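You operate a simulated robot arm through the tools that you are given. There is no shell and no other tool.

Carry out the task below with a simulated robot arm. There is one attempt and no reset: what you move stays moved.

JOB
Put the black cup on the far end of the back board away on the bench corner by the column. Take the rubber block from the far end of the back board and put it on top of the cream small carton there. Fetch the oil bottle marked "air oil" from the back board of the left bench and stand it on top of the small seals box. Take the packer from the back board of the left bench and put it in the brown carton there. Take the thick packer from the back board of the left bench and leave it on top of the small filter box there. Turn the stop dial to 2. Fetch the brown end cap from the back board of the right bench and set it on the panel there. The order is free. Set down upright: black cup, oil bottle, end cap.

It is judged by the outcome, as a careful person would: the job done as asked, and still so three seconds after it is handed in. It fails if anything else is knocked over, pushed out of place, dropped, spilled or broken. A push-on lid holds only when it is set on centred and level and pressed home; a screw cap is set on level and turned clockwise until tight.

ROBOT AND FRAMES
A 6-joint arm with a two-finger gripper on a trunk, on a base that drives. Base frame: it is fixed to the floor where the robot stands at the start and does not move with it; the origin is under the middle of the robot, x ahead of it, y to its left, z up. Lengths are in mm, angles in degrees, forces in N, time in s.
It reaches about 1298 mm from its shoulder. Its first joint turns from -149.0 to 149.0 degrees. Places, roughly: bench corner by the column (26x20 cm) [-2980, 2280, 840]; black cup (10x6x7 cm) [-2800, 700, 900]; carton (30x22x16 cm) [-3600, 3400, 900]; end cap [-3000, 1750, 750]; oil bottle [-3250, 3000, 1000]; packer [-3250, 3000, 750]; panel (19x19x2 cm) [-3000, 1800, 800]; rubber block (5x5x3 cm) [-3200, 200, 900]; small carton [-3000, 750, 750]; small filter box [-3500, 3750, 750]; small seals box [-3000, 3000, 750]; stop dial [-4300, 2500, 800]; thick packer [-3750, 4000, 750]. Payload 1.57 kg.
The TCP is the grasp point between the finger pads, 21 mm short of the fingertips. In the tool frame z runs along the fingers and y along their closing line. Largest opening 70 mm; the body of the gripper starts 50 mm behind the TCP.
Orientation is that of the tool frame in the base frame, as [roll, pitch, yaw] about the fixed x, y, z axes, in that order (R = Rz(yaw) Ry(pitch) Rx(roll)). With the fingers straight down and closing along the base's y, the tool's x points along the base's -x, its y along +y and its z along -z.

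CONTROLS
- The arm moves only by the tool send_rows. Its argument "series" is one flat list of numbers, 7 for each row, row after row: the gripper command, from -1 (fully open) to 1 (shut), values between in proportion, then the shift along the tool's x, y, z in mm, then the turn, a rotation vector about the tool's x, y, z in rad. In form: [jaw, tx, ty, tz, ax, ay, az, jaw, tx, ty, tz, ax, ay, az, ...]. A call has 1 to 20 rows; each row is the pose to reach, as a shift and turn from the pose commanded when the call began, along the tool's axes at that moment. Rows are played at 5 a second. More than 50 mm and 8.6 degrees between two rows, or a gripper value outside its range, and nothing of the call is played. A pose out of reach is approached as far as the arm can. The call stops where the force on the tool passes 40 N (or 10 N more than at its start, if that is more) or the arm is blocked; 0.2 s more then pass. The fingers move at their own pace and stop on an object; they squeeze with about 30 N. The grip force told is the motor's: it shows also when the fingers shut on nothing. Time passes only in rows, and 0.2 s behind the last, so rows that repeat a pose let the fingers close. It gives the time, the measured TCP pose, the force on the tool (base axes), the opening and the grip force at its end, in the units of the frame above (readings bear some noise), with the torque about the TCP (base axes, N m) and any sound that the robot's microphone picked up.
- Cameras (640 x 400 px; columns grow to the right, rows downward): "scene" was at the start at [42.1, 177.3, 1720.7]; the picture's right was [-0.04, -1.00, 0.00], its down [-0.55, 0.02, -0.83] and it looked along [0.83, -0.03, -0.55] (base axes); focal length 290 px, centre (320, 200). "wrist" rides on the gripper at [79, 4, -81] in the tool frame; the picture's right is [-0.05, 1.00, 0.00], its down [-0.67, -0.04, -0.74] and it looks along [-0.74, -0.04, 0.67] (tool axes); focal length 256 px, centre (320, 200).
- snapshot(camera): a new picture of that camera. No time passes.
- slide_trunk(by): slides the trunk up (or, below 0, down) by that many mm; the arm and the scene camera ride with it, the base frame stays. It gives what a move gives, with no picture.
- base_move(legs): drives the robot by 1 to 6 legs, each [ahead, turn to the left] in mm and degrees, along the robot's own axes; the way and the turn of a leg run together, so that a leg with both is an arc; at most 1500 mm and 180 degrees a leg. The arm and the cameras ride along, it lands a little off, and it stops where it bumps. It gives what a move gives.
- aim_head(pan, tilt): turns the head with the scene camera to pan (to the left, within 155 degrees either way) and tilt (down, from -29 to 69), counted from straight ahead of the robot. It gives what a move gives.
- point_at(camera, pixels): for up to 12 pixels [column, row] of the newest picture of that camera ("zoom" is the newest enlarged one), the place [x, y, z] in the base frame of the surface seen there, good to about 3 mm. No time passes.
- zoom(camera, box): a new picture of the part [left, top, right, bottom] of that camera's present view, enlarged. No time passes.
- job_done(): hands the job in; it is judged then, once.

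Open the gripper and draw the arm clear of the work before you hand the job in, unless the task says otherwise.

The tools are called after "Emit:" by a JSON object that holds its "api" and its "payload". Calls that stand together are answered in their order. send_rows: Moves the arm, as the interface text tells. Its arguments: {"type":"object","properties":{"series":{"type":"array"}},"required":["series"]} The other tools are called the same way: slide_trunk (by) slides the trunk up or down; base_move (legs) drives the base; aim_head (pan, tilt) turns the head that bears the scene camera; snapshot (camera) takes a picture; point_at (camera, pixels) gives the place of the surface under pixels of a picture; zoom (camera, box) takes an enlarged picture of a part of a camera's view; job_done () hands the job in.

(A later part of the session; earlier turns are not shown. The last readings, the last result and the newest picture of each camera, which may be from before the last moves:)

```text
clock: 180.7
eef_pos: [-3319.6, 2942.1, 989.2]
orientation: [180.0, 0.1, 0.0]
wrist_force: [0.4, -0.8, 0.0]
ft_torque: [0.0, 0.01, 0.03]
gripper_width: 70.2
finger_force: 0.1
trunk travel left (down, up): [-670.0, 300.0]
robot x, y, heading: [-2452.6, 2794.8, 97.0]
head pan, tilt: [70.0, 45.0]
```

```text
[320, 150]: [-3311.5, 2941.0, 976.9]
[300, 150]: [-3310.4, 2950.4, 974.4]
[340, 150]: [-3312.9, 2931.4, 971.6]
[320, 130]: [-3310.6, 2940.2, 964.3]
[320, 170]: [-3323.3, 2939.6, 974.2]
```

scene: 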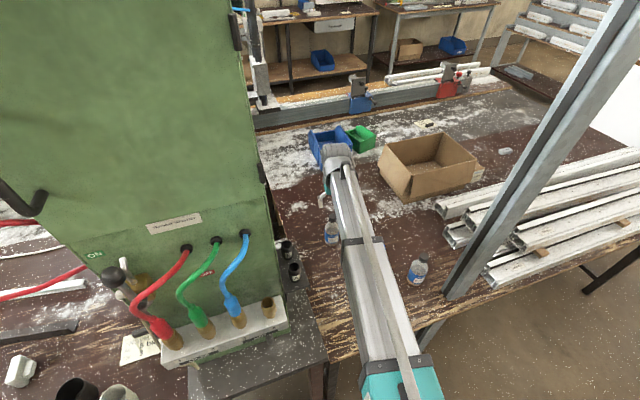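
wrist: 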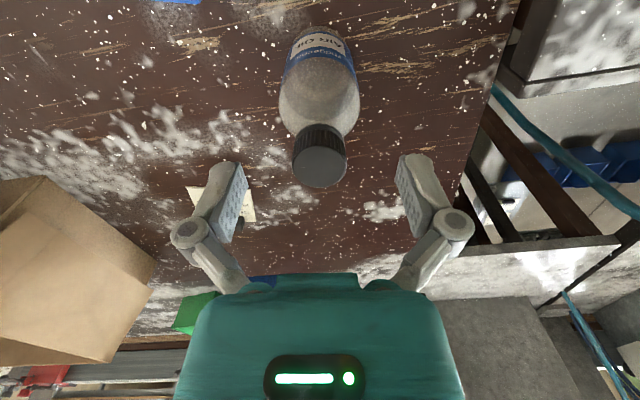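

The cap's centre (320,166) matches the gripper axis. I lower 22 mm and close on the cap.

Emit:
{"api": "slide_trunk", "payload": {"by": -22}}

Emit:
{"api": "send_rows", "payload": {"series": [-0.3, 0, 0, 0, 0, 0, 0, 0.1, 0, 0, 0, 0, 0, 0, 0.5, 0, 0, 0, 0, 0, 0, 0.8, 0, 0, 0, 0, 0, 0, 0.8, 0, 0, 0, 0, 0, 0, 0.8, 0, 0, 0, 0, 0, 0]}}

Emit:
{"api": "snapshot", "payload": {"camera": "wrist"}}

```text
clock: 181.4
eef_pos: [-3320.2, 2941.6, 966.5]
orientation: [-179.9, 0.1, 0.0]
wrist_force: [0.1, -0.2, -0.3]
ft_torque: [0.0, -0.01, 0.01]
gripper_width: 70.1
finger_force: 0.1
trunk travel left (down, up): [-648.0, 322.0]
robot x, y, heading: [-2457.7, 2798.9, 96.8]
head pan, tilt: [70.0, 45.0]
```

```text
clock: 182.8
eef_pos: [-3321.0, 2942.7, 967.2]
orientation: [-180.0, 0.1, 0.0]
wrist_force: [0.0, 1.5, 1.4]
ft_torque: [-0.01, -0.01, -0.02]
gripper_width: 26.3
finger_force: 30.6
trunk travel left (down, up): [-648.0, 322.0]
robot x, y, heading: [-2454.8, 2799.3, 97.0]
head pan, tilt: [70.0, 45.0]
```

```text
taken
```

wrist: 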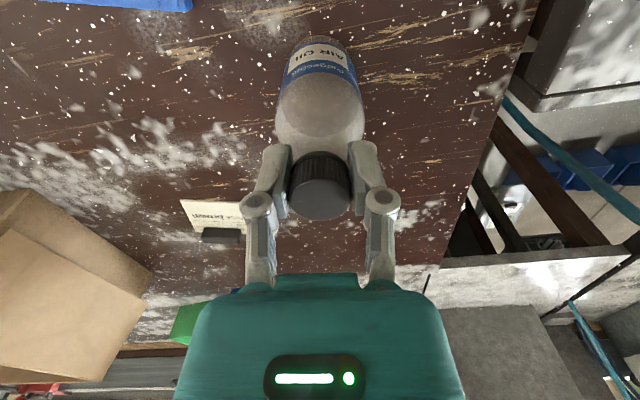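

Cap gripped (26.3 mm). I raise 110 mm and check that the bottle comes along.

Emit:
{"api": "slide_trunk", "payload": {"by": 110}}

Emit:
{"api": "snapshot", "payload": {"camera": "wrist"}}

Emit:
{"api": "snapshot", "payload": {"camera": "scene"}}

```text
clock: 184.2
eef_pos: [-3320.2, 2942.2, 1077.4]
orientation: [-180.0, 0.0, -0.1]
wrist_force: [0.7, 0.1, -2.1]
ft_torque: [-0.02, -0.03, 0.01]
gripper_width: 26.3
finger_force: 30.2
trunk travel left (down, up): [-758.0, 212.0]
robot x, y, heading: [-2456.6, 2797.6, 97.1]
head pan, tilt: [70.0, 45.0]
```

```text
taken
```

wrist: 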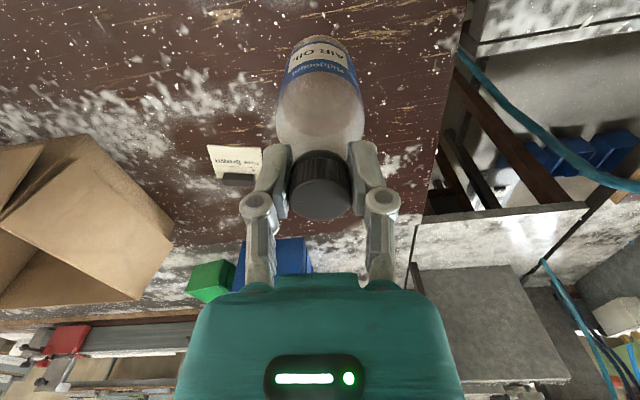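

```text
taken
```

scene: 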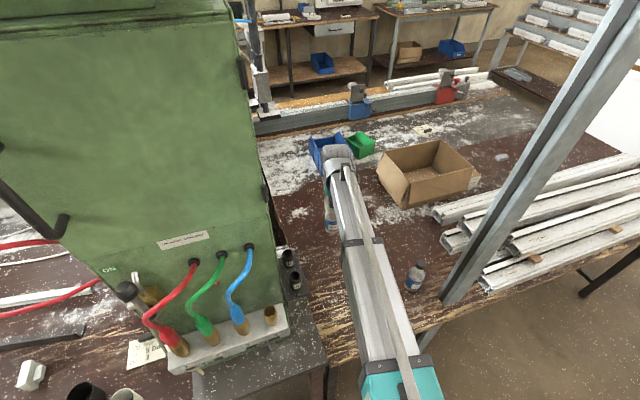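

Bottle is lifted. I aim the head lower to see the seals box top.

Emit:
{"api": "aim_head", "payload": {"pan": 68, "tilt": 62}}

Emit:
{"api": "snapshot", "payload": {"camera": "scene"}}

```text
clock: 185.0
eef_pos: [-3320.0, 2941.5, 1076.7]
orientation: [-180.0, 0.0, -0.1]
wrist_force: [0.2, 0.4, -1.1]
ft_torque: [-0.02, -0.03, -0.01]
gripper_width: 26.0
finger_force: 30.5
trunk travel left (down, up): [-758.0, 212.0]
robot x, y, heading: [-2455.6, 2799.6, 96.9]
head pan, tilt: [68.0, 62.0]
```

```text
taken
```

scene: 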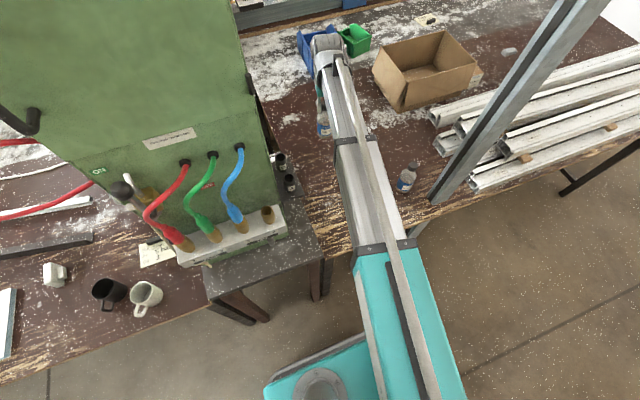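

The beam hides the seals box, so I bring the bottle back toward (-2990,2935) and view the box with the wrist camera.

Emit:
{"api": "send_rows", "payload": {"series": [0.8, 41, 1, 0, 0, 0, 0, 0.8, 82, 2, 0, 0, 0, 0, 0.8, 123, 3, 0, 0, 0, 0, 0.8, 164, 4, 0, 0, 0, 0, 0.8, 205, 5, 0, 0, 0, 0, 0.8, 247, 6, 0, 0, 0, 0, 0.8, 288, 7, 0, 0, 0, 0, 0.8, 330, 8, 0, 0, 0, 0, 0.8, 330, 8, 0, 0, 0, 0]}}

Emit:
{"api": "snapshot", "payload": {"camera": "wrist"}}

Emit:
{"api": "snapshot", "payload": {"camera": "scene"}}

```text
clock: 187.0
eef_pos: [-2990.1, 2934.2, 1076.2]
orientation: [180.0, 0.0, 0.0]
wrist_force: [-0.1, -0.3, -1.4]
ft_torque: [-0.01, 0.02, -0.02]
gripper_width: 26.2
finger_force: 30.0
trunk travel left (down, up): [-758.0, 212.0]
robot x, y, heading: [-2457.3, 2800.7, 97.1]
head pan, tilt: [68.0, 62.0]
```

```text
taken
```

wrist: 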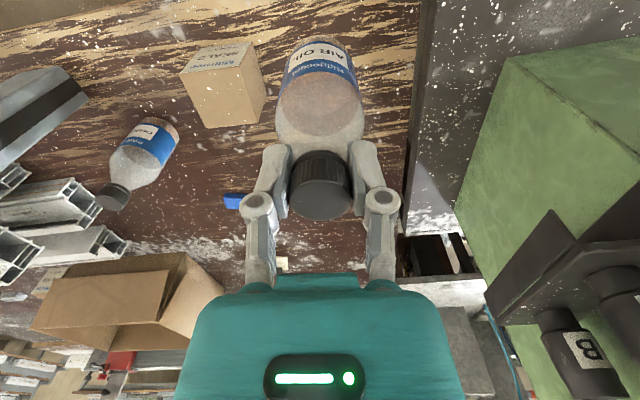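

```text
taken
```

scene: 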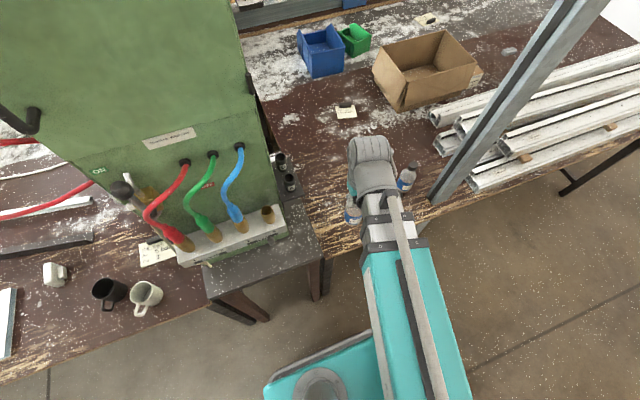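

The box shows at (225,90) in the wrist view; I zoom and measure its top corners.

Emit:
{"api": "zoom", "payload": {"camera": "wrist", "box": [160, 30, 288, 140]}}

Emit:
{"api": "point_at", "payload": {"camera": "zoom", "pixels": [[110, 190], [320, 150], [210, 370], [460, 300], [290, 250], [150, 130], [400, 270], [160, 250], [260, 330], [360, 200]]}}

```text
3.64 times, centred on (224, 85) of wrist
```

zoom: 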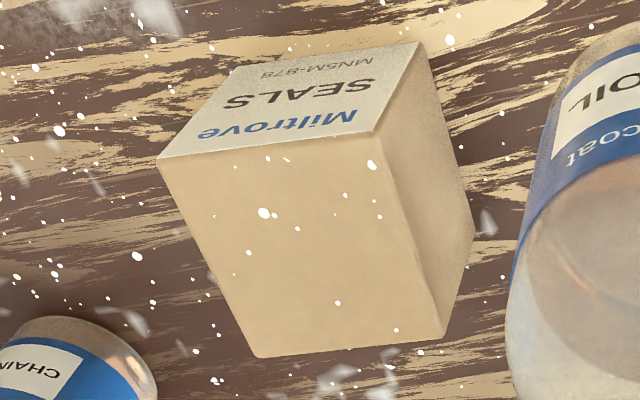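

```text
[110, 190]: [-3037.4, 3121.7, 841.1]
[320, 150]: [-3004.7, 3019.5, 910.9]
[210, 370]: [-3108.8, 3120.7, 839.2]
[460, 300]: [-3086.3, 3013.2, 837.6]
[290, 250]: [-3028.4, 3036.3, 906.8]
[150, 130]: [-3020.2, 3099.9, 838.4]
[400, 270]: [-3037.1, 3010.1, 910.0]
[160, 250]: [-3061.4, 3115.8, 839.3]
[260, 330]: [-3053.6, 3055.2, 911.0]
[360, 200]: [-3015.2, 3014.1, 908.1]
```

I take points just inside the four corners of the top.

Emit:
{"api": "point_at", "payload": {"camera": "zoom", "pixels": [[172, 168], [366, 142], [434, 330], [266, 346], [310, 245]]}}

```text
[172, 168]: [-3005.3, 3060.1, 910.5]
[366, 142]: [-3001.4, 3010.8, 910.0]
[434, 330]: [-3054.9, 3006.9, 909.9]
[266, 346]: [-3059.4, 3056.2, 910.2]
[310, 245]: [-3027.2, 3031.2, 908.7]
```

Box top centre is (-3030,3033.5) at z≈910. I bring the bottle over it slowly.

Emit:
{"api": "send_rows", "payload": {"series": [0.8, -8, -20, 0, 0, 0, 0, 0.8, -18, -45, 0, 0, 0, 0, 0.8, -28, -70, 0, 0, 0, 0, 0.8, -37, -91, 0, 0, 0, 0, 0.8, -40, -99, 0, 0, 0, 0, 0.8, -40, -99, 0, 0, 0, 0, 0.8, -40, -99, 0, 0, 0, 0]}}

Emit:
{"api": "slide_trunk", "payload": {"by": -30}}

Emit:
{"api": "snapshot", "payload": {"camera": "wrist"}}

Emit:
{"api": "snapshot", "payload": {"camera": "scene"}}

```text
clock: 188.6
eef_pos: [-3029.4, 3031.1, 1077.0]
orientation: [-180.0, 0.1, 0.1]
wrist_force: [-0.1, 0.2, -0.8]
ft_torque: [-0.01, 0.02, -0.02]
gripper_width: 26.3
finger_force: 29.6
trunk travel left (down, up): [-758.0, 212.0]
robot x, y, heading: [-2453.7, 2798.2, 96.9]
head pan, tilt: [68.0, 62.0]
```

```text
clock: 189.4
eef_pos: [-3031.0, 3032.6, 1048.0]
orientation: [-180.0, 0.1, -0.1]
wrist_force: [0.6, 0.1, -1.3]
ft_torque: [0.01, 0.02, -0.01]
gripper_width: 26.2
finger_force: 30.2
trunk travel left (down, up): [-728.0, 242.0]
robot x, y, heading: [-2454.6, 2796.8, 96.8]
head pan, tilt: [68.0, 62.0]
```

```text
taken
```

wrist: 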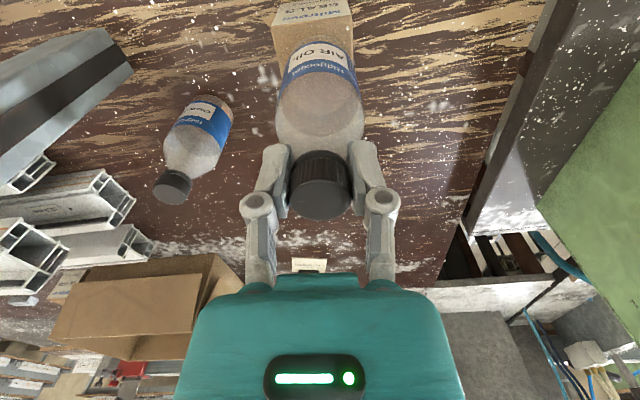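

```text
taken
```

scene: 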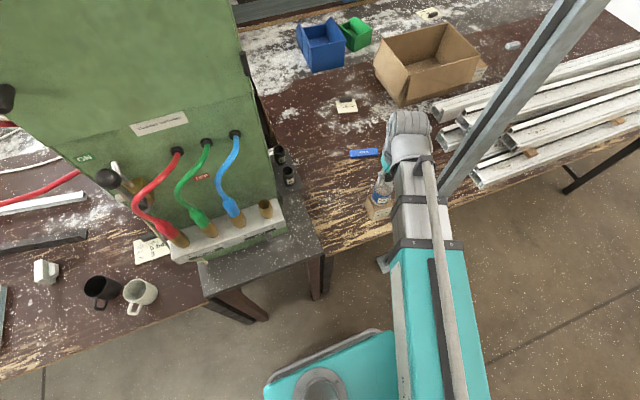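

I zoom in on the bottle over the box to check alignment.

Emit:
{"api": "zoom", "payload": {"camera": "scene", "box": [345, 165, 425, 225]}}

Emit:
{"api": "point_at", "payload": {"camera": "zoom", "pixels": [[230, 230], [290, 245], [345, 240], [270, 290], [200, 290], [330, 330], [200, 340], [290, 180]]}}

```text
6.67 times, centred on (385, 195) of scene
```

zoom: 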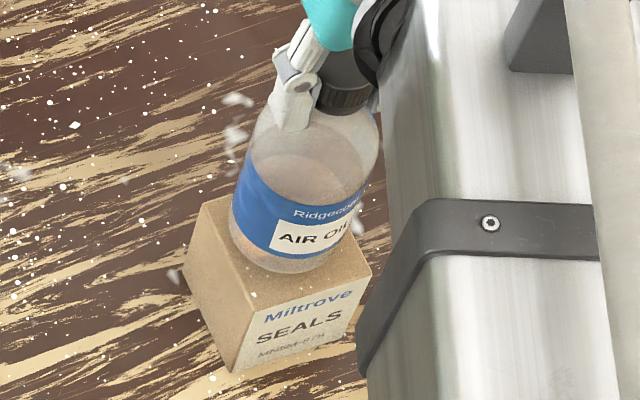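

```text
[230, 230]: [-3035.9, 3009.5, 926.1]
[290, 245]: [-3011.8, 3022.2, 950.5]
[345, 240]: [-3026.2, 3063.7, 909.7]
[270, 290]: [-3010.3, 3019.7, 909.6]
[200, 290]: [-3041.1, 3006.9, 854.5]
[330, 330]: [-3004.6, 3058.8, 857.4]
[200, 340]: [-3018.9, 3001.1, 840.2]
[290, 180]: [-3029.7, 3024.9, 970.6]
```

The bottle is well centred over the box. I lower 8 mm then step to contact.

Emit:
{"api": "slide_trunk", "payload": {"by": -8}}

Emit:
{"api": "slide_trunk", "payload": {"by": -1.5}}

Emit:
{"api": "slide_trunk", "payload": {"by": -1}}

```text
clock: 189.9
eef_pos: [-3029.6, 3033.0, 1039.0]
orientation: [179.9, 0.1, 0.0]
wrist_force: [-0.6, -1.0, -0.6]
ft_torque: [0.03, -0.03, -0.03]
gripper_width: 26.1
finger_force: 29.9
trunk travel left (down, up): [-720.0, 250.0]
robot x, y, heading: [-2454.3, 2799.5, 97.0]
head pan, tilt: [68.0, 62.0]
```

```text
clock: 190.5
eef_pos: [-3031.3, 3033.2, 1036.6]
orientation: [-180.0, 0.1, 0.0]
wrist_force: [-0.9, -0.1, 0.5]
ft_torque: [0.01, -0.04, 0.0]
gripper_width: 26.2
finger_force: 30.2
trunk travel left (down, up): [-718.0, 252.0]
robot x, y, heading: [-2455.2, 2798.0, 96.8]
head pan, tilt: [68.0, 62.0]
```

```text
clock: 191.0
eef_pos: [-3030.7, 3033.2, 1037.1]
orientation: [-180.0, 0.2, 0.0]
wrist_force: [-0.7, 0.2, 5.7]
ft_torque: [-0.03, 0.01, -0.01]
gripper_width: 26.3
finger_force: 30.0
trunk travel left (down, up): [-717.0, 253.0]
robot x, y, heading: [-2457.5, 2799.9, 96.5]
head pan, tilt: [68.0, 62.0]
```

In contact. I open the fingers gradually and raise.

Emit:
{"api": "send_rows", "payload": {"series": [0.22, 0, 0, 0, 0, 0, 0, 0.15, 0, 0, 0, 0, 0, 0, 0.0, 0, 0, 0, 0, 0, 0, -0.4, 0, 0, 0, 0, 0, 0, -0.4, 0, 0, 0, 0, 0, 0]}}

Emit:
{"api": "slide_trunk", "payload": {"by": 60}}

Emit:
{"api": "snapshot", "payload": {"camera": "wrist"}}

Emit:
{"api": "zoom", "payload": {"camera": "scene", "box": [345, 165, 425, 225]}}

```text
clock: 192.2
eef_pos: [-3030.3, 3032.7, 1036.2]
orientation: [-180.0, 0.1, 0.0]
wrist_force: [0.4, -0.2, -0.9]
ft_torque: [-0.01, -0.02, -0.02]
gripper_width: 49.1
finger_force: 0.1
trunk travel left (down, up): [-717.0, 253.0]
robot x, y, heading: [-2455.7, 2797.8, 97.1]
head pan, tilt: [68.0, 62.0]
```

```text
clock: 193.2
eef_pos: [-3032.1, 3033.1, 1096.8]
orientation: [179.9, 0.1, -0.1]
wrist_force: [0.3, -0.1, 0.3]
ft_torque: [-0.01, 0.01, -0.03]
gripper_width: 48.9
finger_force: 0.1
trunk travel left (down, up): [-777.0, 193.0]
robot x, y, heading: [-2456.4, 2796.3, 97.2]
head pan, tilt: [68.0, 62.0]
```

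```text
taken
```

wrist: 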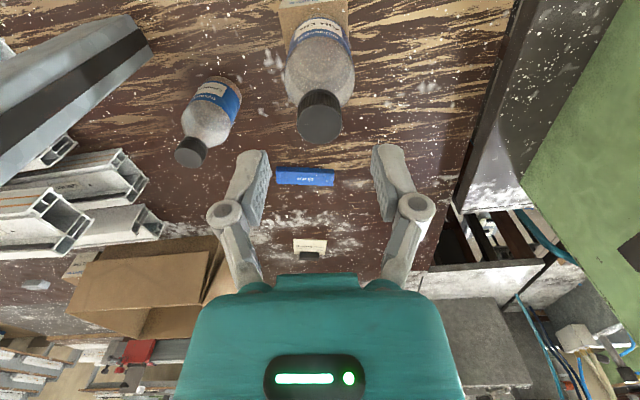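

```text
6.67 times, centred on (385, 195) of scene
```

zoom: 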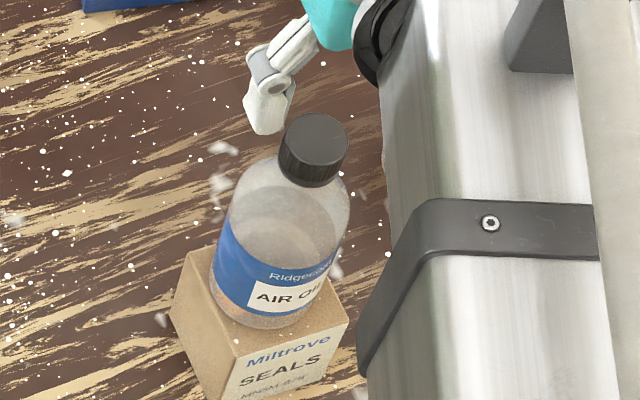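

The air-oil bottle stands on the seals box. Next the blue 15 mm packer, seen at (305,176): I zoom in on it.

Emit:
{"api": "zoom", "payload": {"camera": "wrist", "box": [265, 155, 345, 205]}}

Emit:
{"api": "point_at", "payload": {"camera": "zoom", "pixels": [[100, 110], [540, 115], [560, 240], [100, 225], [320, 120], [320, 210], [95, 160], [555, 180], [320, 165]]}}

```text
8.00 times, centred on (305, 180) of wrist
```

zoom: 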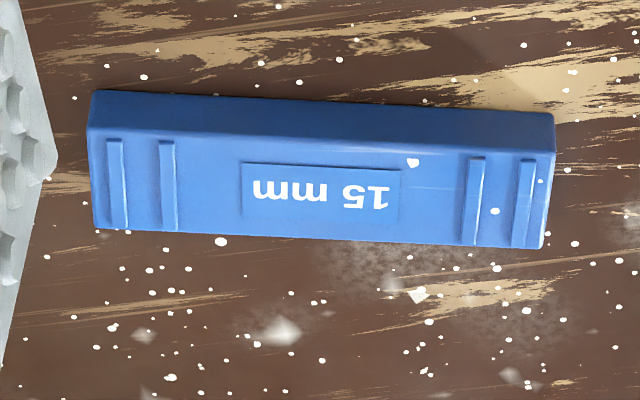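

```text
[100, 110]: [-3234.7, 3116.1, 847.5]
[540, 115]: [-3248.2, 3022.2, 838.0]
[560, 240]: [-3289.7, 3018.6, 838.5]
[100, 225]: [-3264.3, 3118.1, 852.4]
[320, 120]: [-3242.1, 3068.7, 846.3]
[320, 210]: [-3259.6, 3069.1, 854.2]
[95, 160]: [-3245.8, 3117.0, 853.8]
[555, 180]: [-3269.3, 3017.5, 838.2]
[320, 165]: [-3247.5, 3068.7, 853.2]
```

I take the corner points of the packer's top face.

Emit:
{"api": "point_at", "payload": {"camera": "zoom", "pixels": [[95, 135], [545, 158], [538, 242], [98, 222], [320, 145], [320, 233], [200, 140], [440, 152], [200, 226], [440, 238]]}}

```text
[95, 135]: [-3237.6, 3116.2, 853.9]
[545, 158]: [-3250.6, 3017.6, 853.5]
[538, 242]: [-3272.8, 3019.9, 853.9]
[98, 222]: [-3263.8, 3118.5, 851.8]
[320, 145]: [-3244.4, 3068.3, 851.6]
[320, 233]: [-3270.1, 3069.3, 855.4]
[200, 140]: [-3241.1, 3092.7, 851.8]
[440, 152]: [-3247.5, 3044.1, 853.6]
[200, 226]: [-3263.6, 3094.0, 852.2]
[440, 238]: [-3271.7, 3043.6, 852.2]
```

Packer centre is (-3256,3068), lying along (0.116,0.993). I move above it, turning to yaw -96.7 so the fingers close across its 27 mm width.

Emit:
{"api": "send_rows", "payload": {"series": [-1, -17.3, -2.7, 0, 0, 0, 0.1298, -1, -34.5, -5.4, 0, 0, 0, 0.2597, -1, -51.8, -8.1, 0, 0, 0, 0.3895, -1, -69.1, -10.8, 0, 0, 0, 0.5194, -1, -86.3, -13.5, 0, 0, 0, 0.6492, -1, -103.6, -16.1, 0, 0, 0, 0.7791, -1, -120.9, -18.8, 0, 0, 0, 0.9089, -1, -138.2, -21.5, 0, 0, 0, 1.0388, -1, -155.4, -24.2, 0, 0, 0, 1.1686, -1, -172.7, -26.9, 0, 0, 0, 1.2985, -1, -190, -29.6, 0, 0, 0, 1.4283, -1, -207.2, -32.3, 0, 0, 0, 1.5582, -1, -224.5, -35, 0, 0, 0, 1.688, -1, -224.5, -35, 0, 0, 0, 1.688]}}

Emit:
{"api": "snapshot", "payload": {"camera": "wrist"}}

```text
clock: 196.2
eef_pos: [-3255.5, 3067.8, 1096.6]
orientation: [179.9, 0.0, -96.9]
wrist_force: [0.7, 0.0, -0.3]
ft_torque: [0.04, -0.01, 0.04]
gripper_width: 69.7
finger_force: 0.1
trunk travel left (down, up): [-777.0, 193.0]
robot x, y, heading: [-2455.6, 2798.7, 96.9]
head pan, tilt: [68.0, 62.0]
```

```text
taken
```

wrist: 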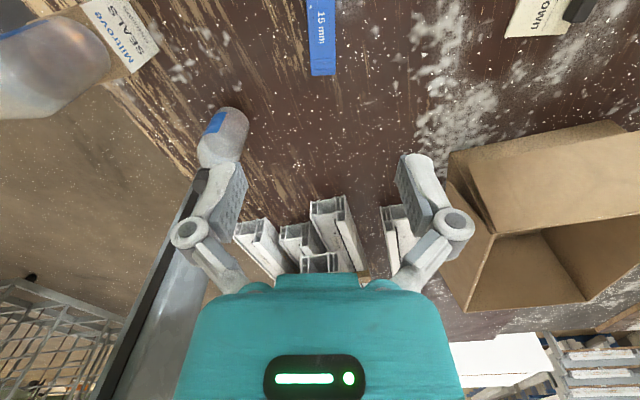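

The packer is aligned (cols 308-335). I lower 180 mm and check again.

Emit:
{"api": "slide_trunk", "payload": {"by": -185}}

Emit:
{"api": "snapshot", "payload": {"camera": "wrist"}}

```text
clock: 198.2
eef_pos: [-3255.8, 3067.9, 910.8]
orientation: [179.9, 0.0, -96.9]
wrist_force: [0.4, -0.5, 1.4]
ft_torque: [0.02, 0.01, -0.01]
gripper_width: 70.0
finger_force: 0.1
trunk travel left (down, up): [-592.0, 378.0]
robot x, y, heading: [-2452.3, 2801.9, 97.1]
head pan, tilt: [68.0, 62.0]
```

```text
taken
```

wrist: 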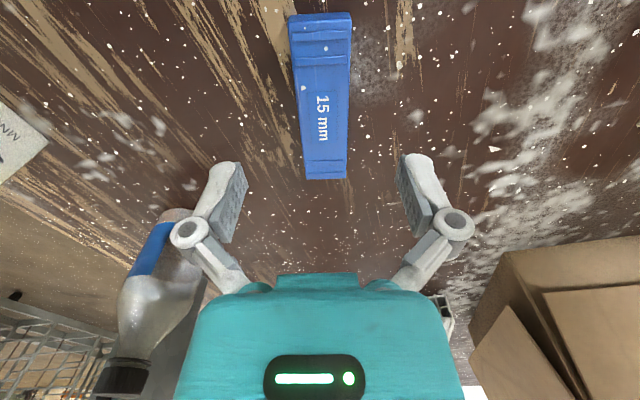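

Good alignment. I lower 47 mm to z≈864 and grip.

Emit:
{"api": "slide_trunk", "payload": {"by": -47}}

Emit:
{"api": "send_rows", "payload": {"series": [-0.3, 0, 0, 0, 0, 0, 0, 0.1, 0, 0, 0, 0, 0, 0, 0.7, 0, 0, 0, 0, 0, 0, 0.8, 0, 0, 0, 0, 0, 0, 0.8, 0, 0, 0, 0, 0, 0, 0.8, 0, 0, 0, 0, 0, 0]}}

Emit:
{"api": "slide_trunk", "payload": {"by": 180}}

Emit:
{"api": "snapshot", "payload": {"camera": "wrist"}}

```text
clock: 199.1
eef_pos: [-3241.8, 3058.7, 890.0]
orientation: [178.7, 0.4, -96.6]
wrist_force: [0.5, 0.3, 1.5]
ft_torque: [-0.12, 0.01, 0.01]
gripper_width: 70.0
finger_force: 0.1
trunk travel left (down, up): [-545.0, 425.0]
robot x, y, heading: [-2454.3, 2798.1, 96.9]
head pan, tilt: [68.0, 62.0]
```

```text
clock: 200.7
eef_pos: [-3247.8, 3064.9, 889.8]
orientation: [179.0, 0.0, -96.7]
wrist_force: [1.4, -0.2, 0.1]
ft_torque: [0.0, 0.01, 0.0]
gripper_width: 7.1
finger_force: 0.0
trunk travel left (down, up): [-545.0, 425.0]
robot x, y, heading: [-2456.1, 2800.9, 97.2]
head pan, tilt: [68.0, 62.0]
stopped in row 6: the arm was blocked; the commanded pose is now the measured one
```

```text
clock: 202.7
eef_pos: [-3255.5, 3069.4, 1042.8]
orientation: [180.0, -0.1, -96.8]
wrist_force: [0.7, 0.0, -0.4]
ft_torque: [0.02, 0.0, 0.0]
gripper_width: 7.0
finger_force: 0.2
trunk travel left (down, up): [-725.0, 245.0]
robot x, y, heading: [-2451.0, 2797.9, 96.5]
head pan, tilt: [68.0, 62.0]
```

```text
taken
```

wrist: 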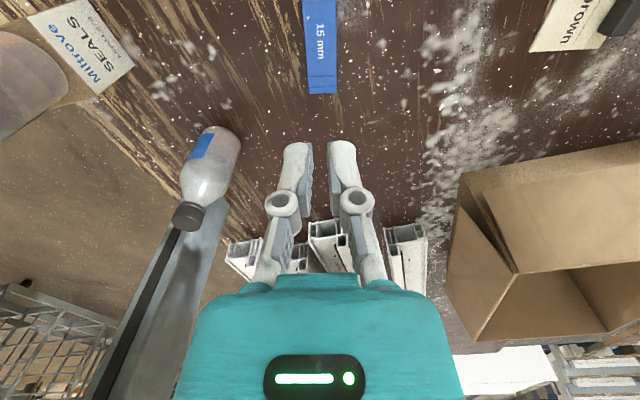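

The beam was blocked while lowering, likely touching the cap of the bottle now standing on the seals box under the beam. I check the bottle at once.

Emit:
{"api": "snapshot", "payload": {"camera": "scene"}}

Emit:
{"api": "zoom", "payload": {"camera": "scene", "box": [330, 140, 440, 230]}}

Emit:
{"api": "zoom", "payload": {"camera": "wrist", "box": [0, 0, 160, 100]}}

```text
taken
```

scene: 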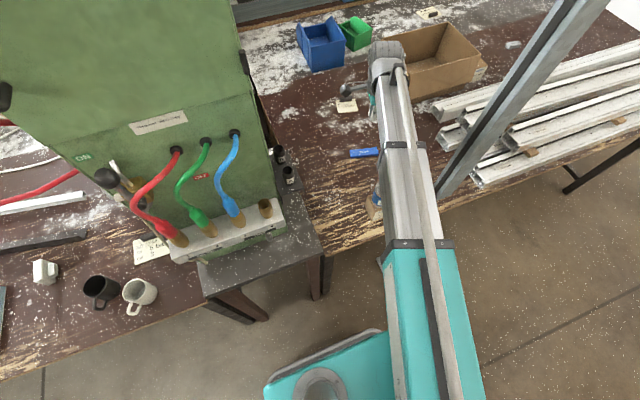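

```text
4.44 times, centred on (385, 185) of scene
```

zoom: 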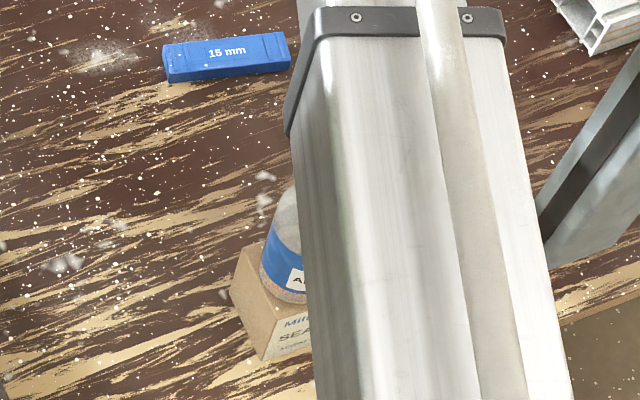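

```text
4.00 times, centred on (80, 50) of wrist
```

zoom: 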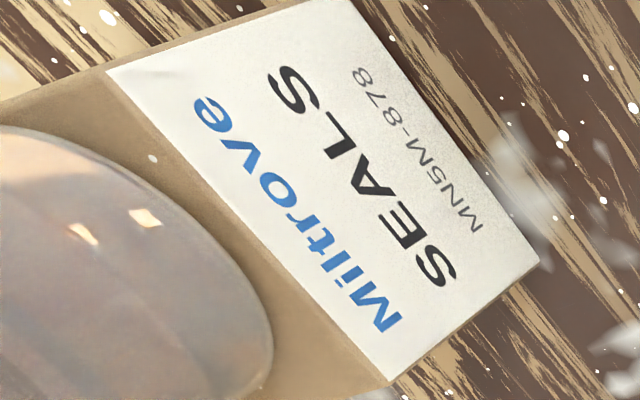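

The bottle still stands squarely on the box. I raise the trunk 60 mm for clearance, then retract and sweep aside so the base can back up 200 mm; from there the beam passes clear of the bottle's cap.

Emit:
{"api": "slide_trunk", "payload": {"by": 60}}

Emit:
{"api": "send_rows", "payload": {"series": [-1, 7.4, -45.4, 0, 0, 0, 0, -1, 14.7, -90.8, 0, 0, 0, 0, -1, 22.1, -136.2, 0, 0, 0, 0, -1, 29.4, -181.6, 0, 0, 0, 0, -1, 36.8, -227, 0, 0, 0, 0, -1, 44.1, -272.4, 0, 0, 0, 0, -1, 51.5, -317.8, 0, 0, 0, 0, -1, 2.8, -328.4, 0, 0, 0, 0, -1, -44.5, -343.7, 0, 0, 0, 0, -1, -90.1, -363.7, 0, 0, 0, 0, -1, -133.5, -388.1, 0, 0, 0, 0, -1, -174.1, -417, 0, 0, 0, 0]}}

Emit:
{"api": "snapshot", "payload": {"camera": "scene"}}

Emit:
{"api": "zoom", "payload": {"camera": "scene", "box": [330, 140, 440, 230]}}

```text
clock: 203.7
eef_pos: [-3256.2, 3071.3, 1103.7]
orientation: [180.0, -0.1, -96.8]
wrist_force: [-0.2, 0.2, 1.0]
ft_torque: [-0.02, 0.01, 0.0]
gripper_width: 6.9
finger_force: 0.0
trunk travel left (down, up): [-785.0, 185.0]
robot x, y, heading: [-2453.4, 2797.7, 96.9]
head pan, tilt: [68.0, 62.0]
```

```text
clock: 206.3
eef_pos: [-2821.0, 3194.6, 1104.2]
orientation: [-180.0, -0.2, -96.7]
wrist_force: [0.0, 0.2, -0.2]
ft_torque: [-0.03, -0.02, -0.05]
gripper_width: 70.0
finger_force: 0.1
trunk travel left (down, up): [-785.0, 185.0]
robot x, y, heading: [-2456.3, 2803.0, 97.1]
head pan, tilt: [68.0, 62.0]
```

```text
taken
```

scene: 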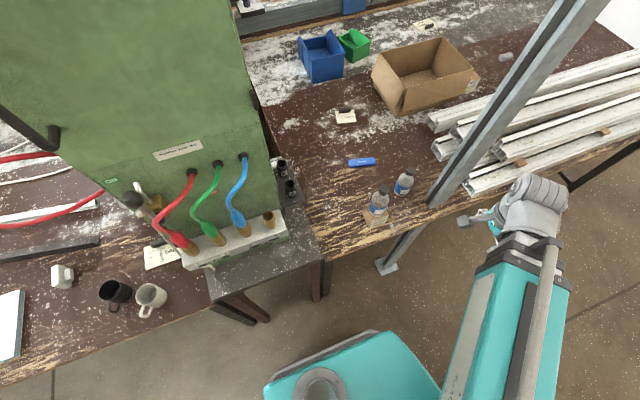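

```text
4.44 times, centred on (385, 185) of scene
```

zoom: 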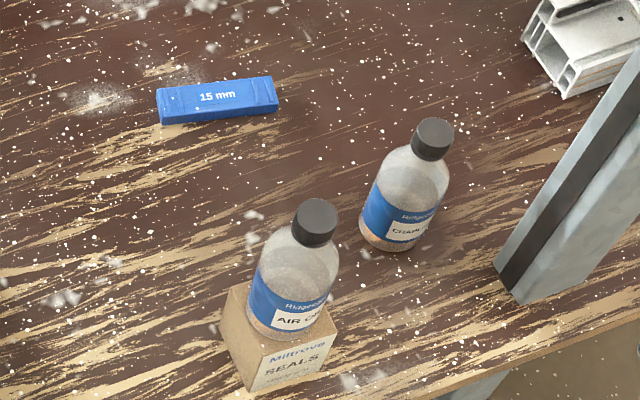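

The bottle is upright on the box. I measure its cap position and the manifold position, then back up 200 mm.

Emit:
{"api": "point_at", "payload": {"camera": "zoom", "pixels": [[318, 212], [310, 225], [325, 225], [285, 320], [260, 300], [240, 300], [280, 352], [330, 320]]}}

Emit:
{"api": "point_at", "payload": {"camera": "scene", "pixels": [[270, 218], [285, 232], [240, 235], [283, 168], [290, 188], [305, 235], [320, 245], [220, 240], [60, 135], [240, 190]]}}

```text
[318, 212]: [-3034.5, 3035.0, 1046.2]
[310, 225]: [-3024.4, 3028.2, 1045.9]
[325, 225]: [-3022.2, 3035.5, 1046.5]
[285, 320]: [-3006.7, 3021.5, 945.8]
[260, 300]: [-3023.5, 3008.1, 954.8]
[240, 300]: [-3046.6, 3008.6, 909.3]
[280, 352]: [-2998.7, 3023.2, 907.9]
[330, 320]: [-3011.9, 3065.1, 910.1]
```

```text
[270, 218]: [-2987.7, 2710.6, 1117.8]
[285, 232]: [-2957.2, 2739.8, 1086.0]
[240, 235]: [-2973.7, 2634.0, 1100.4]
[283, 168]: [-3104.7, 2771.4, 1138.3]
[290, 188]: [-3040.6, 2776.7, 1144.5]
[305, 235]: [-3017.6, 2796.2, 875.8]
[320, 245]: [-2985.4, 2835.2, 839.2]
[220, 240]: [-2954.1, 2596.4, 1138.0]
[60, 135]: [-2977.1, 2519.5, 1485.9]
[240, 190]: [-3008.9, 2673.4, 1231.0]
```

Bottle cap centre (-3032,3034) is unchanged; the manifold front is at x≈-2950. I back up 200 mm.

Emit:
{"api": "base_move", "payload": {"legs": [[-200, 0]]}}

```text
clock: 208.1
eef_pos: [-2797.4, 2995.7, 1104.3]
orientation: [180.0, -0.2, -96.7]
wrist_force: [0.4, -0.1, -0.8]
ft_torque: [-0.03, 0.0, -0.01]
gripper_width: 70.0
finger_force: 0.1
trunk travel left (down, up): [-785.0, 185.0]
robot x, y, heading: [-2430.3, 2605.1, 96.9]
head pan, tilt: [68.0, 62.0]
```

Now extend from here to above the packer at (-3256,3068).

Emit:
{"api": "send_rows", "payload": {"series": [-1, -1.8, 46.4, 0, 0, 0, 0, -1, -3.7, 92.8, 0, 0, 0, 0, -1, -5.5, 139.2, 0, 0, 0, 0, -1, -7.3, 185.6, 0, 0, 0, 0, -1, -9.1, 232, 0, 0, 0, 0, -1, -11, 278.3, 0, 0, 0, 0, -1, -12.8, 324.7, 0, 0, 0, 0, -1, -14.6, 371.1, 0, 0, 0, 0, -1, -16.5, 417.5, 0, 0, 0, 0, -1, -18.3, 463.9, 0, 0, 0, 0, -1, -18.3, 463.9, 0, 0, 0, 0]}}

Emit:
{"api": "aim_head", "payload": {"pan": 60, "tilt": 50}}

Emit:
{"api": "snapshot", "payload": {"camera": "scene"}}

Emit:
{"api": "snapshot", "payload": {"camera": "wrist"}}

```text
clock: 210.5
eef_pos: [-3256.1, 3069.0, 1104.7]
orientation: [180.0, -0.2, -96.8]
wrist_force: [-0.6, -0.1, -0.4]
ft_torque: [0.01, 0.02, 0.02]
gripper_width: 69.9
finger_force: 0.0
trunk travel left (down, up): [-785.0, 185.0]
robot x, y, heading: [-2434.2, 2604.8, 96.7]
head pan, tilt: [68.0, 62.0]
```

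```text
clock: 211.2
eef_pos: [-3254.3, 3068.5, 1105.1]
orientation: [179.9, -0.2, -96.7]
wrist_force: [-0.2, 0.4, 0.6]
ft_torque: [0.02, -0.03, 0.02]
gripper_width: 70.1
finger_force: 0.1
trunk travel left (down, up): [-785.0, 185.0]
robot x, y, heading: [-2430.5, 2602.4, 97.0]
head pan, tilt: [60.0, 50.0]
```

```text
taken
```

scene: 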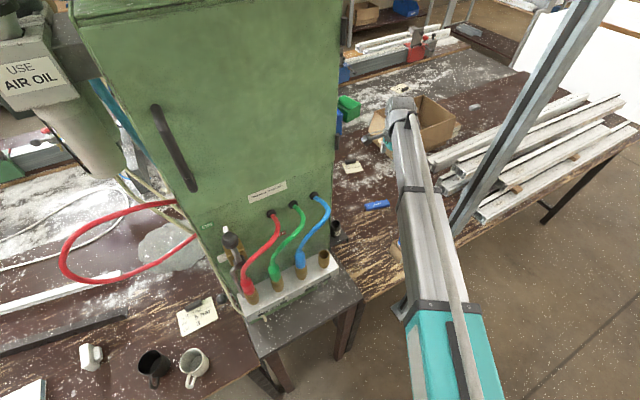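

```text
taken
```

wrist: 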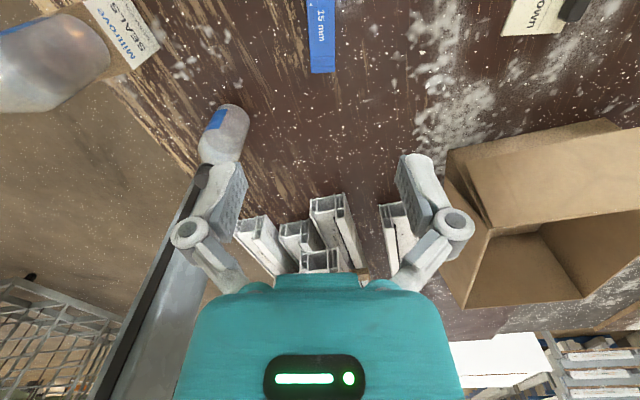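

I check the beam's lateral position near the bottle (x≈-3030) before lowering.

Emit:
{"api": "point_at", "payload": {"camera": "scene", "pixels": [[398, 190], [425, 190], [402, 230], [437, 230], [405, 265], [445, 265], [410, 300], [450, 300], [398, 250], [396, 160], [418, 150]]}}

```text
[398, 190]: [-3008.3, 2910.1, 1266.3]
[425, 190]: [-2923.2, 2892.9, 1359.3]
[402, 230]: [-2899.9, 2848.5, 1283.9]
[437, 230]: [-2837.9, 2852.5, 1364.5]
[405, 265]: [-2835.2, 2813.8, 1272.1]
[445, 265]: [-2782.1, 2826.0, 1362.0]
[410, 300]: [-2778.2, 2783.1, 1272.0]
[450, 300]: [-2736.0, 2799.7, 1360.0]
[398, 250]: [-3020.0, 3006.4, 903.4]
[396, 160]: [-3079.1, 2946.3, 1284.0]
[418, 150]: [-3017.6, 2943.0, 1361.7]
```

Beam's left edge is at y≈2915 near x=-3010, so its right edge (~2984) clears the cap (3020). I lower in two stages.

Emit:
{"api": "slide_trunk", "payload": {"by": -195}}

Emit:
{"api": "snapshot", "payload": {"camera": "wrist"}}

Emit:
{"api": "slide_trunk", "payload": {"by": -46}}

```text
clock: 213.4
eef_pos: [-3254.5, 3068.1, 910.0]
orientation: [179.9, -0.2, -96.7]
wrist_force: [-0.3, 0.0, -0.3]
ft_torque: [0.0, -0.02, 0.0]
gripper_width: 70.0
finger_force: 0.1
trunk travel left (down, up): [-590.0, 380.0]
robot x, y, heading: [-2432.3, 2600.3, 97.2]
head pan, tilt: [60.0, 50.0]
```

```text
taken
```

wrist: 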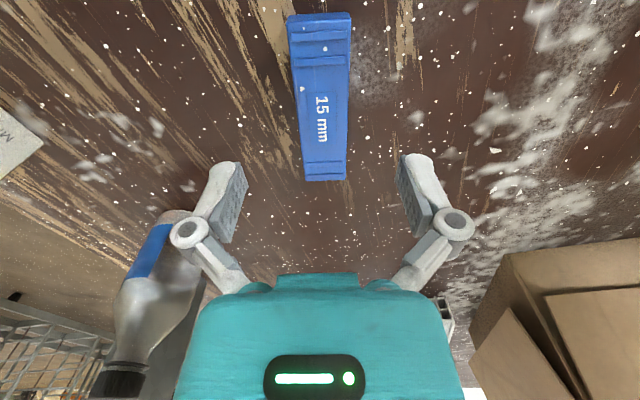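

```text
clock: 214.3
eef_pos: [-3255.1, 3067.9, 862.6]
orientation: [180.0, -0.1, -96.6]
wrist_force: [-0.5, -0.4, 0.3]
ft_torque: [-0.04, -0.01, 0.01]
gripper_width: 69.7
finger_force: 0.1
trunk travel left (down, up): [-544.0, 426.0]
robot x, y, heading: [-2430.1, 2605.5, 97.0]
head pan, tilt: [60.0, 50.0]
```

The gripper is down at z≈863 unobstructed. I close on the packer.

Emit:
{"api": "send_rows", "payload": {"series": [-0.3, 0, 0, 0, 0, 0, 0, 0.1, 0, 0, 0, 0, 0, 0, 0.7, 0, 0, 0, 0, 0, 0, 0.8, 0, 0, 0, 0, 0, 0, 0.8, 0, 0, 0, 0, 0, 0, 0.8, 0, 0, 0, 0, 0, 0]}}

Emit:
{"api": "slide_trunk", "payload": {"by": 60}}

Emit:
{"api": "snapshot", "payload": {"camera": "wrist"}}

```text
clock: 215.7
eef_pos: [-3255.6, 3069.3, 863.3]
orientation: [179.9, -0.1, -96.7]
wrist_force: [-0.5, 0.5, 1.6]
ft_torque: [0.04, -0.02, 0.01]
gripper_width: 29.1
finger_force: 30.1
trunk travel left (down, up): [-544.0, 426.0]
robot x, y, heading: [-2429.2, 2601.3, 96.9]
head pan, tilt: [60.0, 50.0]
```

```text
clock: 216.7
eef_pos: [-3256.1, 3068.1, 923.7]
orientation: [180.0, -0.2, -96.6]
wrist_force: [-0.1, -0.1, -0.5]
ft_torque: [0.0, 0.0, 0.0]
gripper_width: 28.8
finger_force: 30.2
trunk travel left (down, up): [-604.0, 366.0]
robot x, y, heading: [-2429.9, 2603.4, 96.9]
head pan, tilt: [60.0, 50.0]
```

```text
taken
```

wrist: 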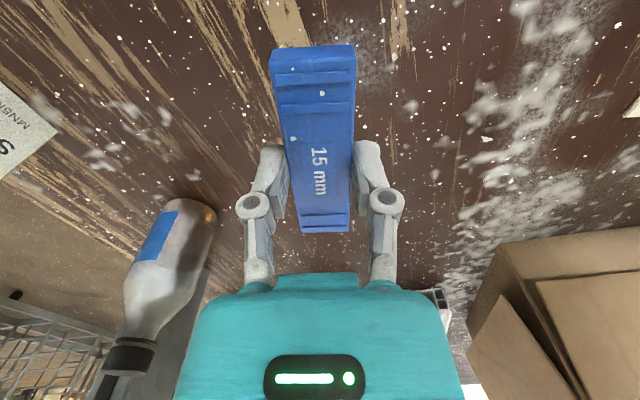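

Packer held (28.8 mm). I raise to travel height and retract by the same path.

Emit:
{"api": "slide_trunk", "payload": {"by": 181}}

Emit:
{"api": "send_rows", "payload": {"series": [0.8, 1.8, -46.4, 0, 0, 0, 0, 0.8, 3.7, -92.8, 0, 0, 0, 0, 0.8, 5.5, -139.2, 0, 0, 0, 0, 0.8, 7.3, -185.6, 0, 0, 0, 0, 0.8, 9.1, -232, 0, 0, 0, 0, 0.8, 11, -278.3, 0, 0, 0, 0, 0.8, 12.8, -324.7, 0, 0, 0, 0, 0.8, 14.6, -371.1, 0, 0, 0, 0, 0.8, 16.5, -417.5, 0, 0, 0, 0, 0.8, 18.3, -461, 0, 0, 0, 0, 0.8, 18.3, -461, 0, 0, 0, 0]}}

Emit:
{"api": "snapshot", "payload": {"camera": "wrist"}}

```text
clock: 218.7
eef_pos: [-3257.2, 3068.9, 1104.6]
orientation: [-180.0, -0.3, -96.7]
wrist_force: [0.7, -0.1, -0.4]
ft_torque: [0.01, 0.03, -0.02]
gripper_width: 28.8
finger_force: 30.1
trunk travel left (down, up): [-785.0, 185.0]
robot x, y, heading: [-2424.2, 2602.8, 97.3]
head pan, tilt: [60.0, 50.0]
```

```text
clock: 221.1
eef_pos: [-2799.0, 2995.9, 1103.6]
orientation: [-179.9, -0.2, -96.8]
wrist_force: [-0.3, 0.1, -0.5]
ft_torque: [-0.01, 0.01, 0.01]
gripper_width: 28.7
finger_force: 30.2
trunk travel left (down, up): [-785.0, 185.0]
robot x, y, heading: [-2432.0, 2600.6, 97.1]
head pan, tilt: [60.0, 50.0]
```

```text
taken
```

wrist: 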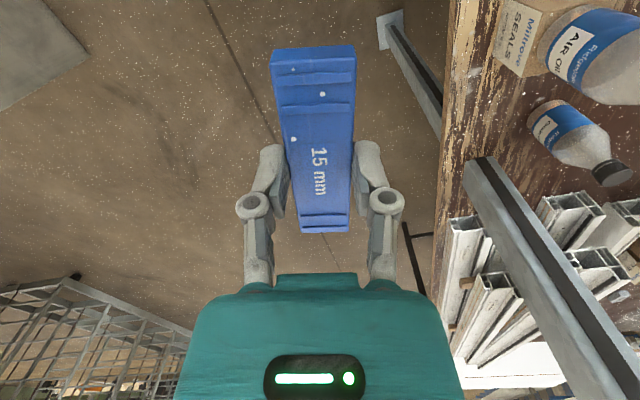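

Both bottles are undisturbed. I sweep the arm forward to angle 107°.

Emit:
{"api": "send_rows", "payload": {"series": [0.8, -36, -32, 0, 0, 0, 0, 0.8, -69.9, -67.2, 0, 0, 0, 0, 0.8, -100.2, -105.9, 0, 0, 0, 0, 0.8, -126.8, -147, 0, 0, 0, 0, 0.8, -148.5, -189.8, 0, 0, 0, 0]}}

Emit:
{"api": "base_move", "payload": {"legs": [[760, 0]]}}

Emit:
{"api": "aim_head", "payload": {"pan": 45, "tilt": 40}}

Emit:
{"api": "snapshot", "payload": {"camera": "scene"}}

```text
clock: 222.3
eef_pos: [-2592.2, 3122.0, 1104.9]
orientation: [180.0, -0.2, -96.7]
wrist_force: [0.5, -1.1, -0.9]
ft_torque: [0.0, -0.02, -0.01]
gripper_width: 29.1
finger_force: 30.7
trunk travel left (down, up): [-785.0, 185.0]
robot x, y, heading: [-2427.1, 2604.6, 97.1]
head pan, tilt: [60.0, 50.0]
```

```text
clock: 227.2
eef_pos: [-2689.6, 3873.5, 1104.6]
orientation: [179.9, -0.2, -96.5]
wrist_force: [-0.3, -0.2, 0.3]
ft_torque: [-0.01, -0.01, -0.01]
gripper_width: 29.0
finger_force: 30.0
trunk travel left (down, up): [-785.0, 185.0]
robot x, y, heading: [-2522.6, 3355.3, 97.4]
head pan, tilt: [60.0, 50.0]
```

```text
clock: 228.0
eef_pos: [-2687.8, 3873.6, 1104.4]
orientation: [180.0, -0.2, -96.5]
wrist_force: [0.8, 0.3, -0.4]
ft_torque: [0.0, 0.0, 0.03]
gripper_width: 28.8
finger_force: 30.0
trunk travel left (down, up): [-785.0, 185.0]
robot x, y, heading: [-2524.9, 3355.8, 97.5]
head pan, tilt: [45.0, 40.0]
```

```text
taken
```

scene: 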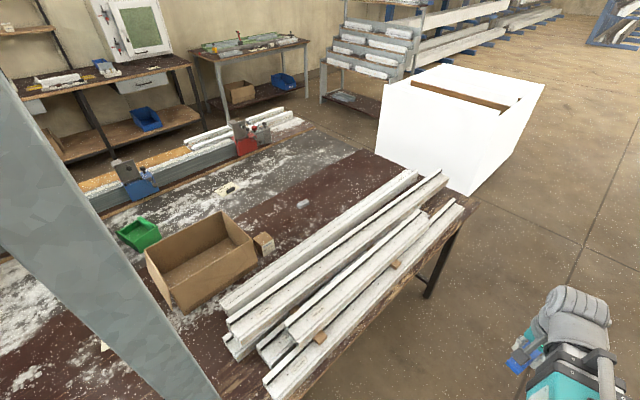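

I see the carton (200,260), filter box (263,244), grey packer (303,204) and the profiles. I measure them and the bench front edge.

Emit:
{"api": "point_at", "payload": {"camera": "scene", "pixels": [[303, 204], [263, 238], [265, 250], [147, 255], [220, 214], [254, 245], [190, 308], [200, 265], [445, 180], [465, 212], [330, 235], [340, 370]]}}

Emit:
{"api": "zoom", "payload": {"camera": "scene", "box": [130, 190, 330, 315]}}

```text
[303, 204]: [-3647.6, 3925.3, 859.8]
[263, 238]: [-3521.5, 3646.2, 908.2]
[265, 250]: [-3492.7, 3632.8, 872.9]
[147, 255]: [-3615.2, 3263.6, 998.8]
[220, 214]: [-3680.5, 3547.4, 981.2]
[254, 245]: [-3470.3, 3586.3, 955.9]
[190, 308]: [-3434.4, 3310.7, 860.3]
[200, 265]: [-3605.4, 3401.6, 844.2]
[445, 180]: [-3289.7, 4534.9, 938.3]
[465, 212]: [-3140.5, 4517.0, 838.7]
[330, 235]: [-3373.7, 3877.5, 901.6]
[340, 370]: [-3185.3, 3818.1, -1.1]
```

```text
3.20 times, centred on (230, 252) of scene
```

zoom: 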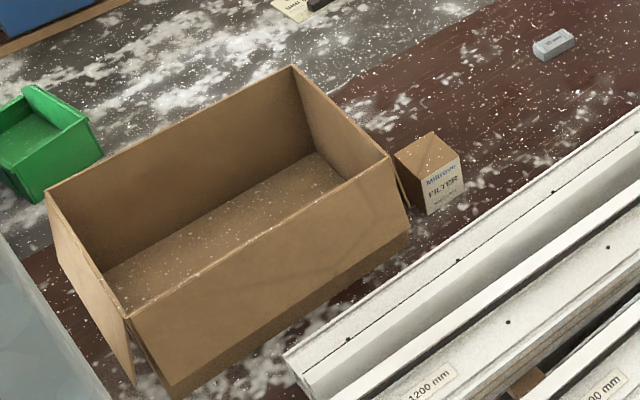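

Before going closer I check the base's size toward the post, looking down on its left side.

Emit:
{"api": "aim_head", "payload": {"pan": 110, "tilt": 69}}

Emit:
{"api": "snapshot", "payload": {"camera": "scene"}}

Emit:
{"api": "point_at", "payload": {"camera": "scene", "pixels": [[320, 300], [320, 340], [320, 380], [250, 350], [200, 380], [400, 350], [450, 380], [150, 300]]}}

```text
clock: 229.4
eef_pos: [-2689.4, 3873.0, 1103.8]
orientation: [180.0, -0.1, -96.5]
wrist_force: [0.7, -0.7, 0.0]
ft_torque: [-0.01, 0.0, 0.01]
gripper_width: 29.2
finger_force: 29.9
trunk travel left (down, up): [-785.0, 185.0]
robot x, y, heading: [-2523.5, 3354.8, 97.2]
head pan, tilt: [110.0, 68.8]
```

```text
taken
```

scene: 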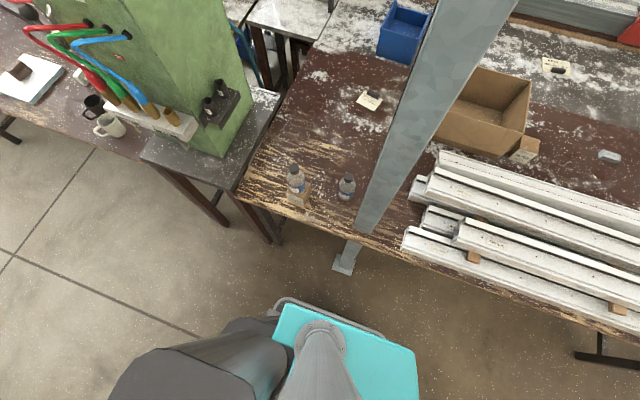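

```text
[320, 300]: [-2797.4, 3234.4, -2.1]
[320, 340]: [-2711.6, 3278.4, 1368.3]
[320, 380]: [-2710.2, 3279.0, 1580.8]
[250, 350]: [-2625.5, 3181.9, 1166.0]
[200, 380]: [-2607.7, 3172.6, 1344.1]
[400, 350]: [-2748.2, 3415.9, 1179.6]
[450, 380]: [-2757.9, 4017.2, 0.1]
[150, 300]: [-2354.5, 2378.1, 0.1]
```

I measure the grey rim visible at (285,302)-(380,333), which seems to be the base's outline, and the post's foot plate.

Emit:
{"api": "point_at", "payload": {"camera": "scene", "pixels": [[284, 300], [300, 302], [340, 316], [378, 331], [272, 310], [343, 263], [334, 272], [350, 275], [345, 250], [395, 345], [413, 352]]}}

Emit:
{"api": "zoom", "payload": {"camera": "scene", "box": [250, 240, 410, 340]}}

```text
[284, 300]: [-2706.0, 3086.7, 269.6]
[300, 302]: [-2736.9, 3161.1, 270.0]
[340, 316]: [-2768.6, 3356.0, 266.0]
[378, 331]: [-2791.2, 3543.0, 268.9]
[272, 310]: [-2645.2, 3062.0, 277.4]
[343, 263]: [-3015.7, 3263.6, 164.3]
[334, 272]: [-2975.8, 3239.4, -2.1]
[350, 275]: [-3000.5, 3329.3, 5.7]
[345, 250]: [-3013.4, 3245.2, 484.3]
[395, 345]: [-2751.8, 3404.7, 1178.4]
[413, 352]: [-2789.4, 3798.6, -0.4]
```

```text
4.00 times, centred on (330, 290) of scene
```

zoom: 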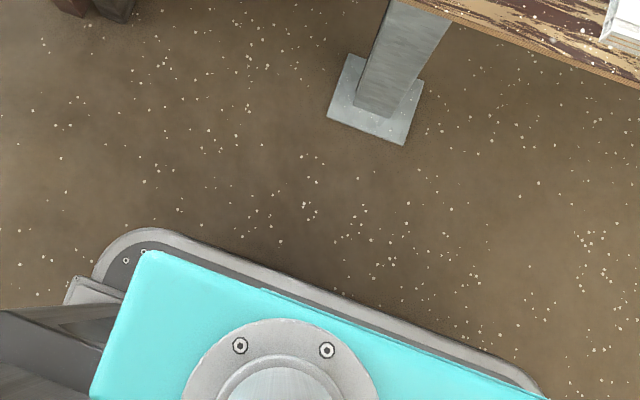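

The base is about ±245 mm wide and ±290 mm long, so there is room. I move diagonally to about (-2690,3650), back to heading 97.

Emit:
{"api": "base_move", "payload": {"legs": [[0, 22], [338, 0], [0, -22]]}}

Emit:
{"api": "aim_head", "payload": {"pan": 80, "tilt": 40}}

Emit:
{"api": "snapshot", "payload": {"camera": "scene"}}

```text
clock: 235.2
eef_pos: [-2852.6, 4172.2, 1103.7]
orientation: [-180.0, -0.3, -97.0]
wrist_force: [-0.6, -0.2, -0.6]
ft_torque: [-0.03, -0.02, 0.02]
gripper_width: 28.9
finger_force: 29.8
trunk travel left (down, up): [-785.0, 185.0]
robot x, y, heading: [-2698.8, 3654.5, 97.4]
head pan, tilt: [110.0, 68.8]
```

```text
clock: 236.2
eef_pos: [-2852.6, 4171.1, 1104.4]
orientation: [180.0, -0.2, -96.9]
wrist_force: [-0.3, -0.5, -0.7]
ft_torque: [-0.03, -0.01, 0.01]
gripper_width: 28.4
finger_force: 30.3
trunk travel left (down, up): [-785.0, 185.0]
robot x, y, heading: [-2701.4, 3651.2, 97.5]
head pan, tilt: [80.0, 40.0]
```

```text
taken
```

scene: 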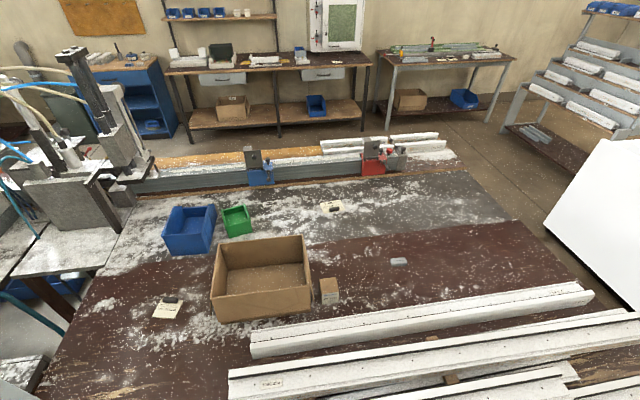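

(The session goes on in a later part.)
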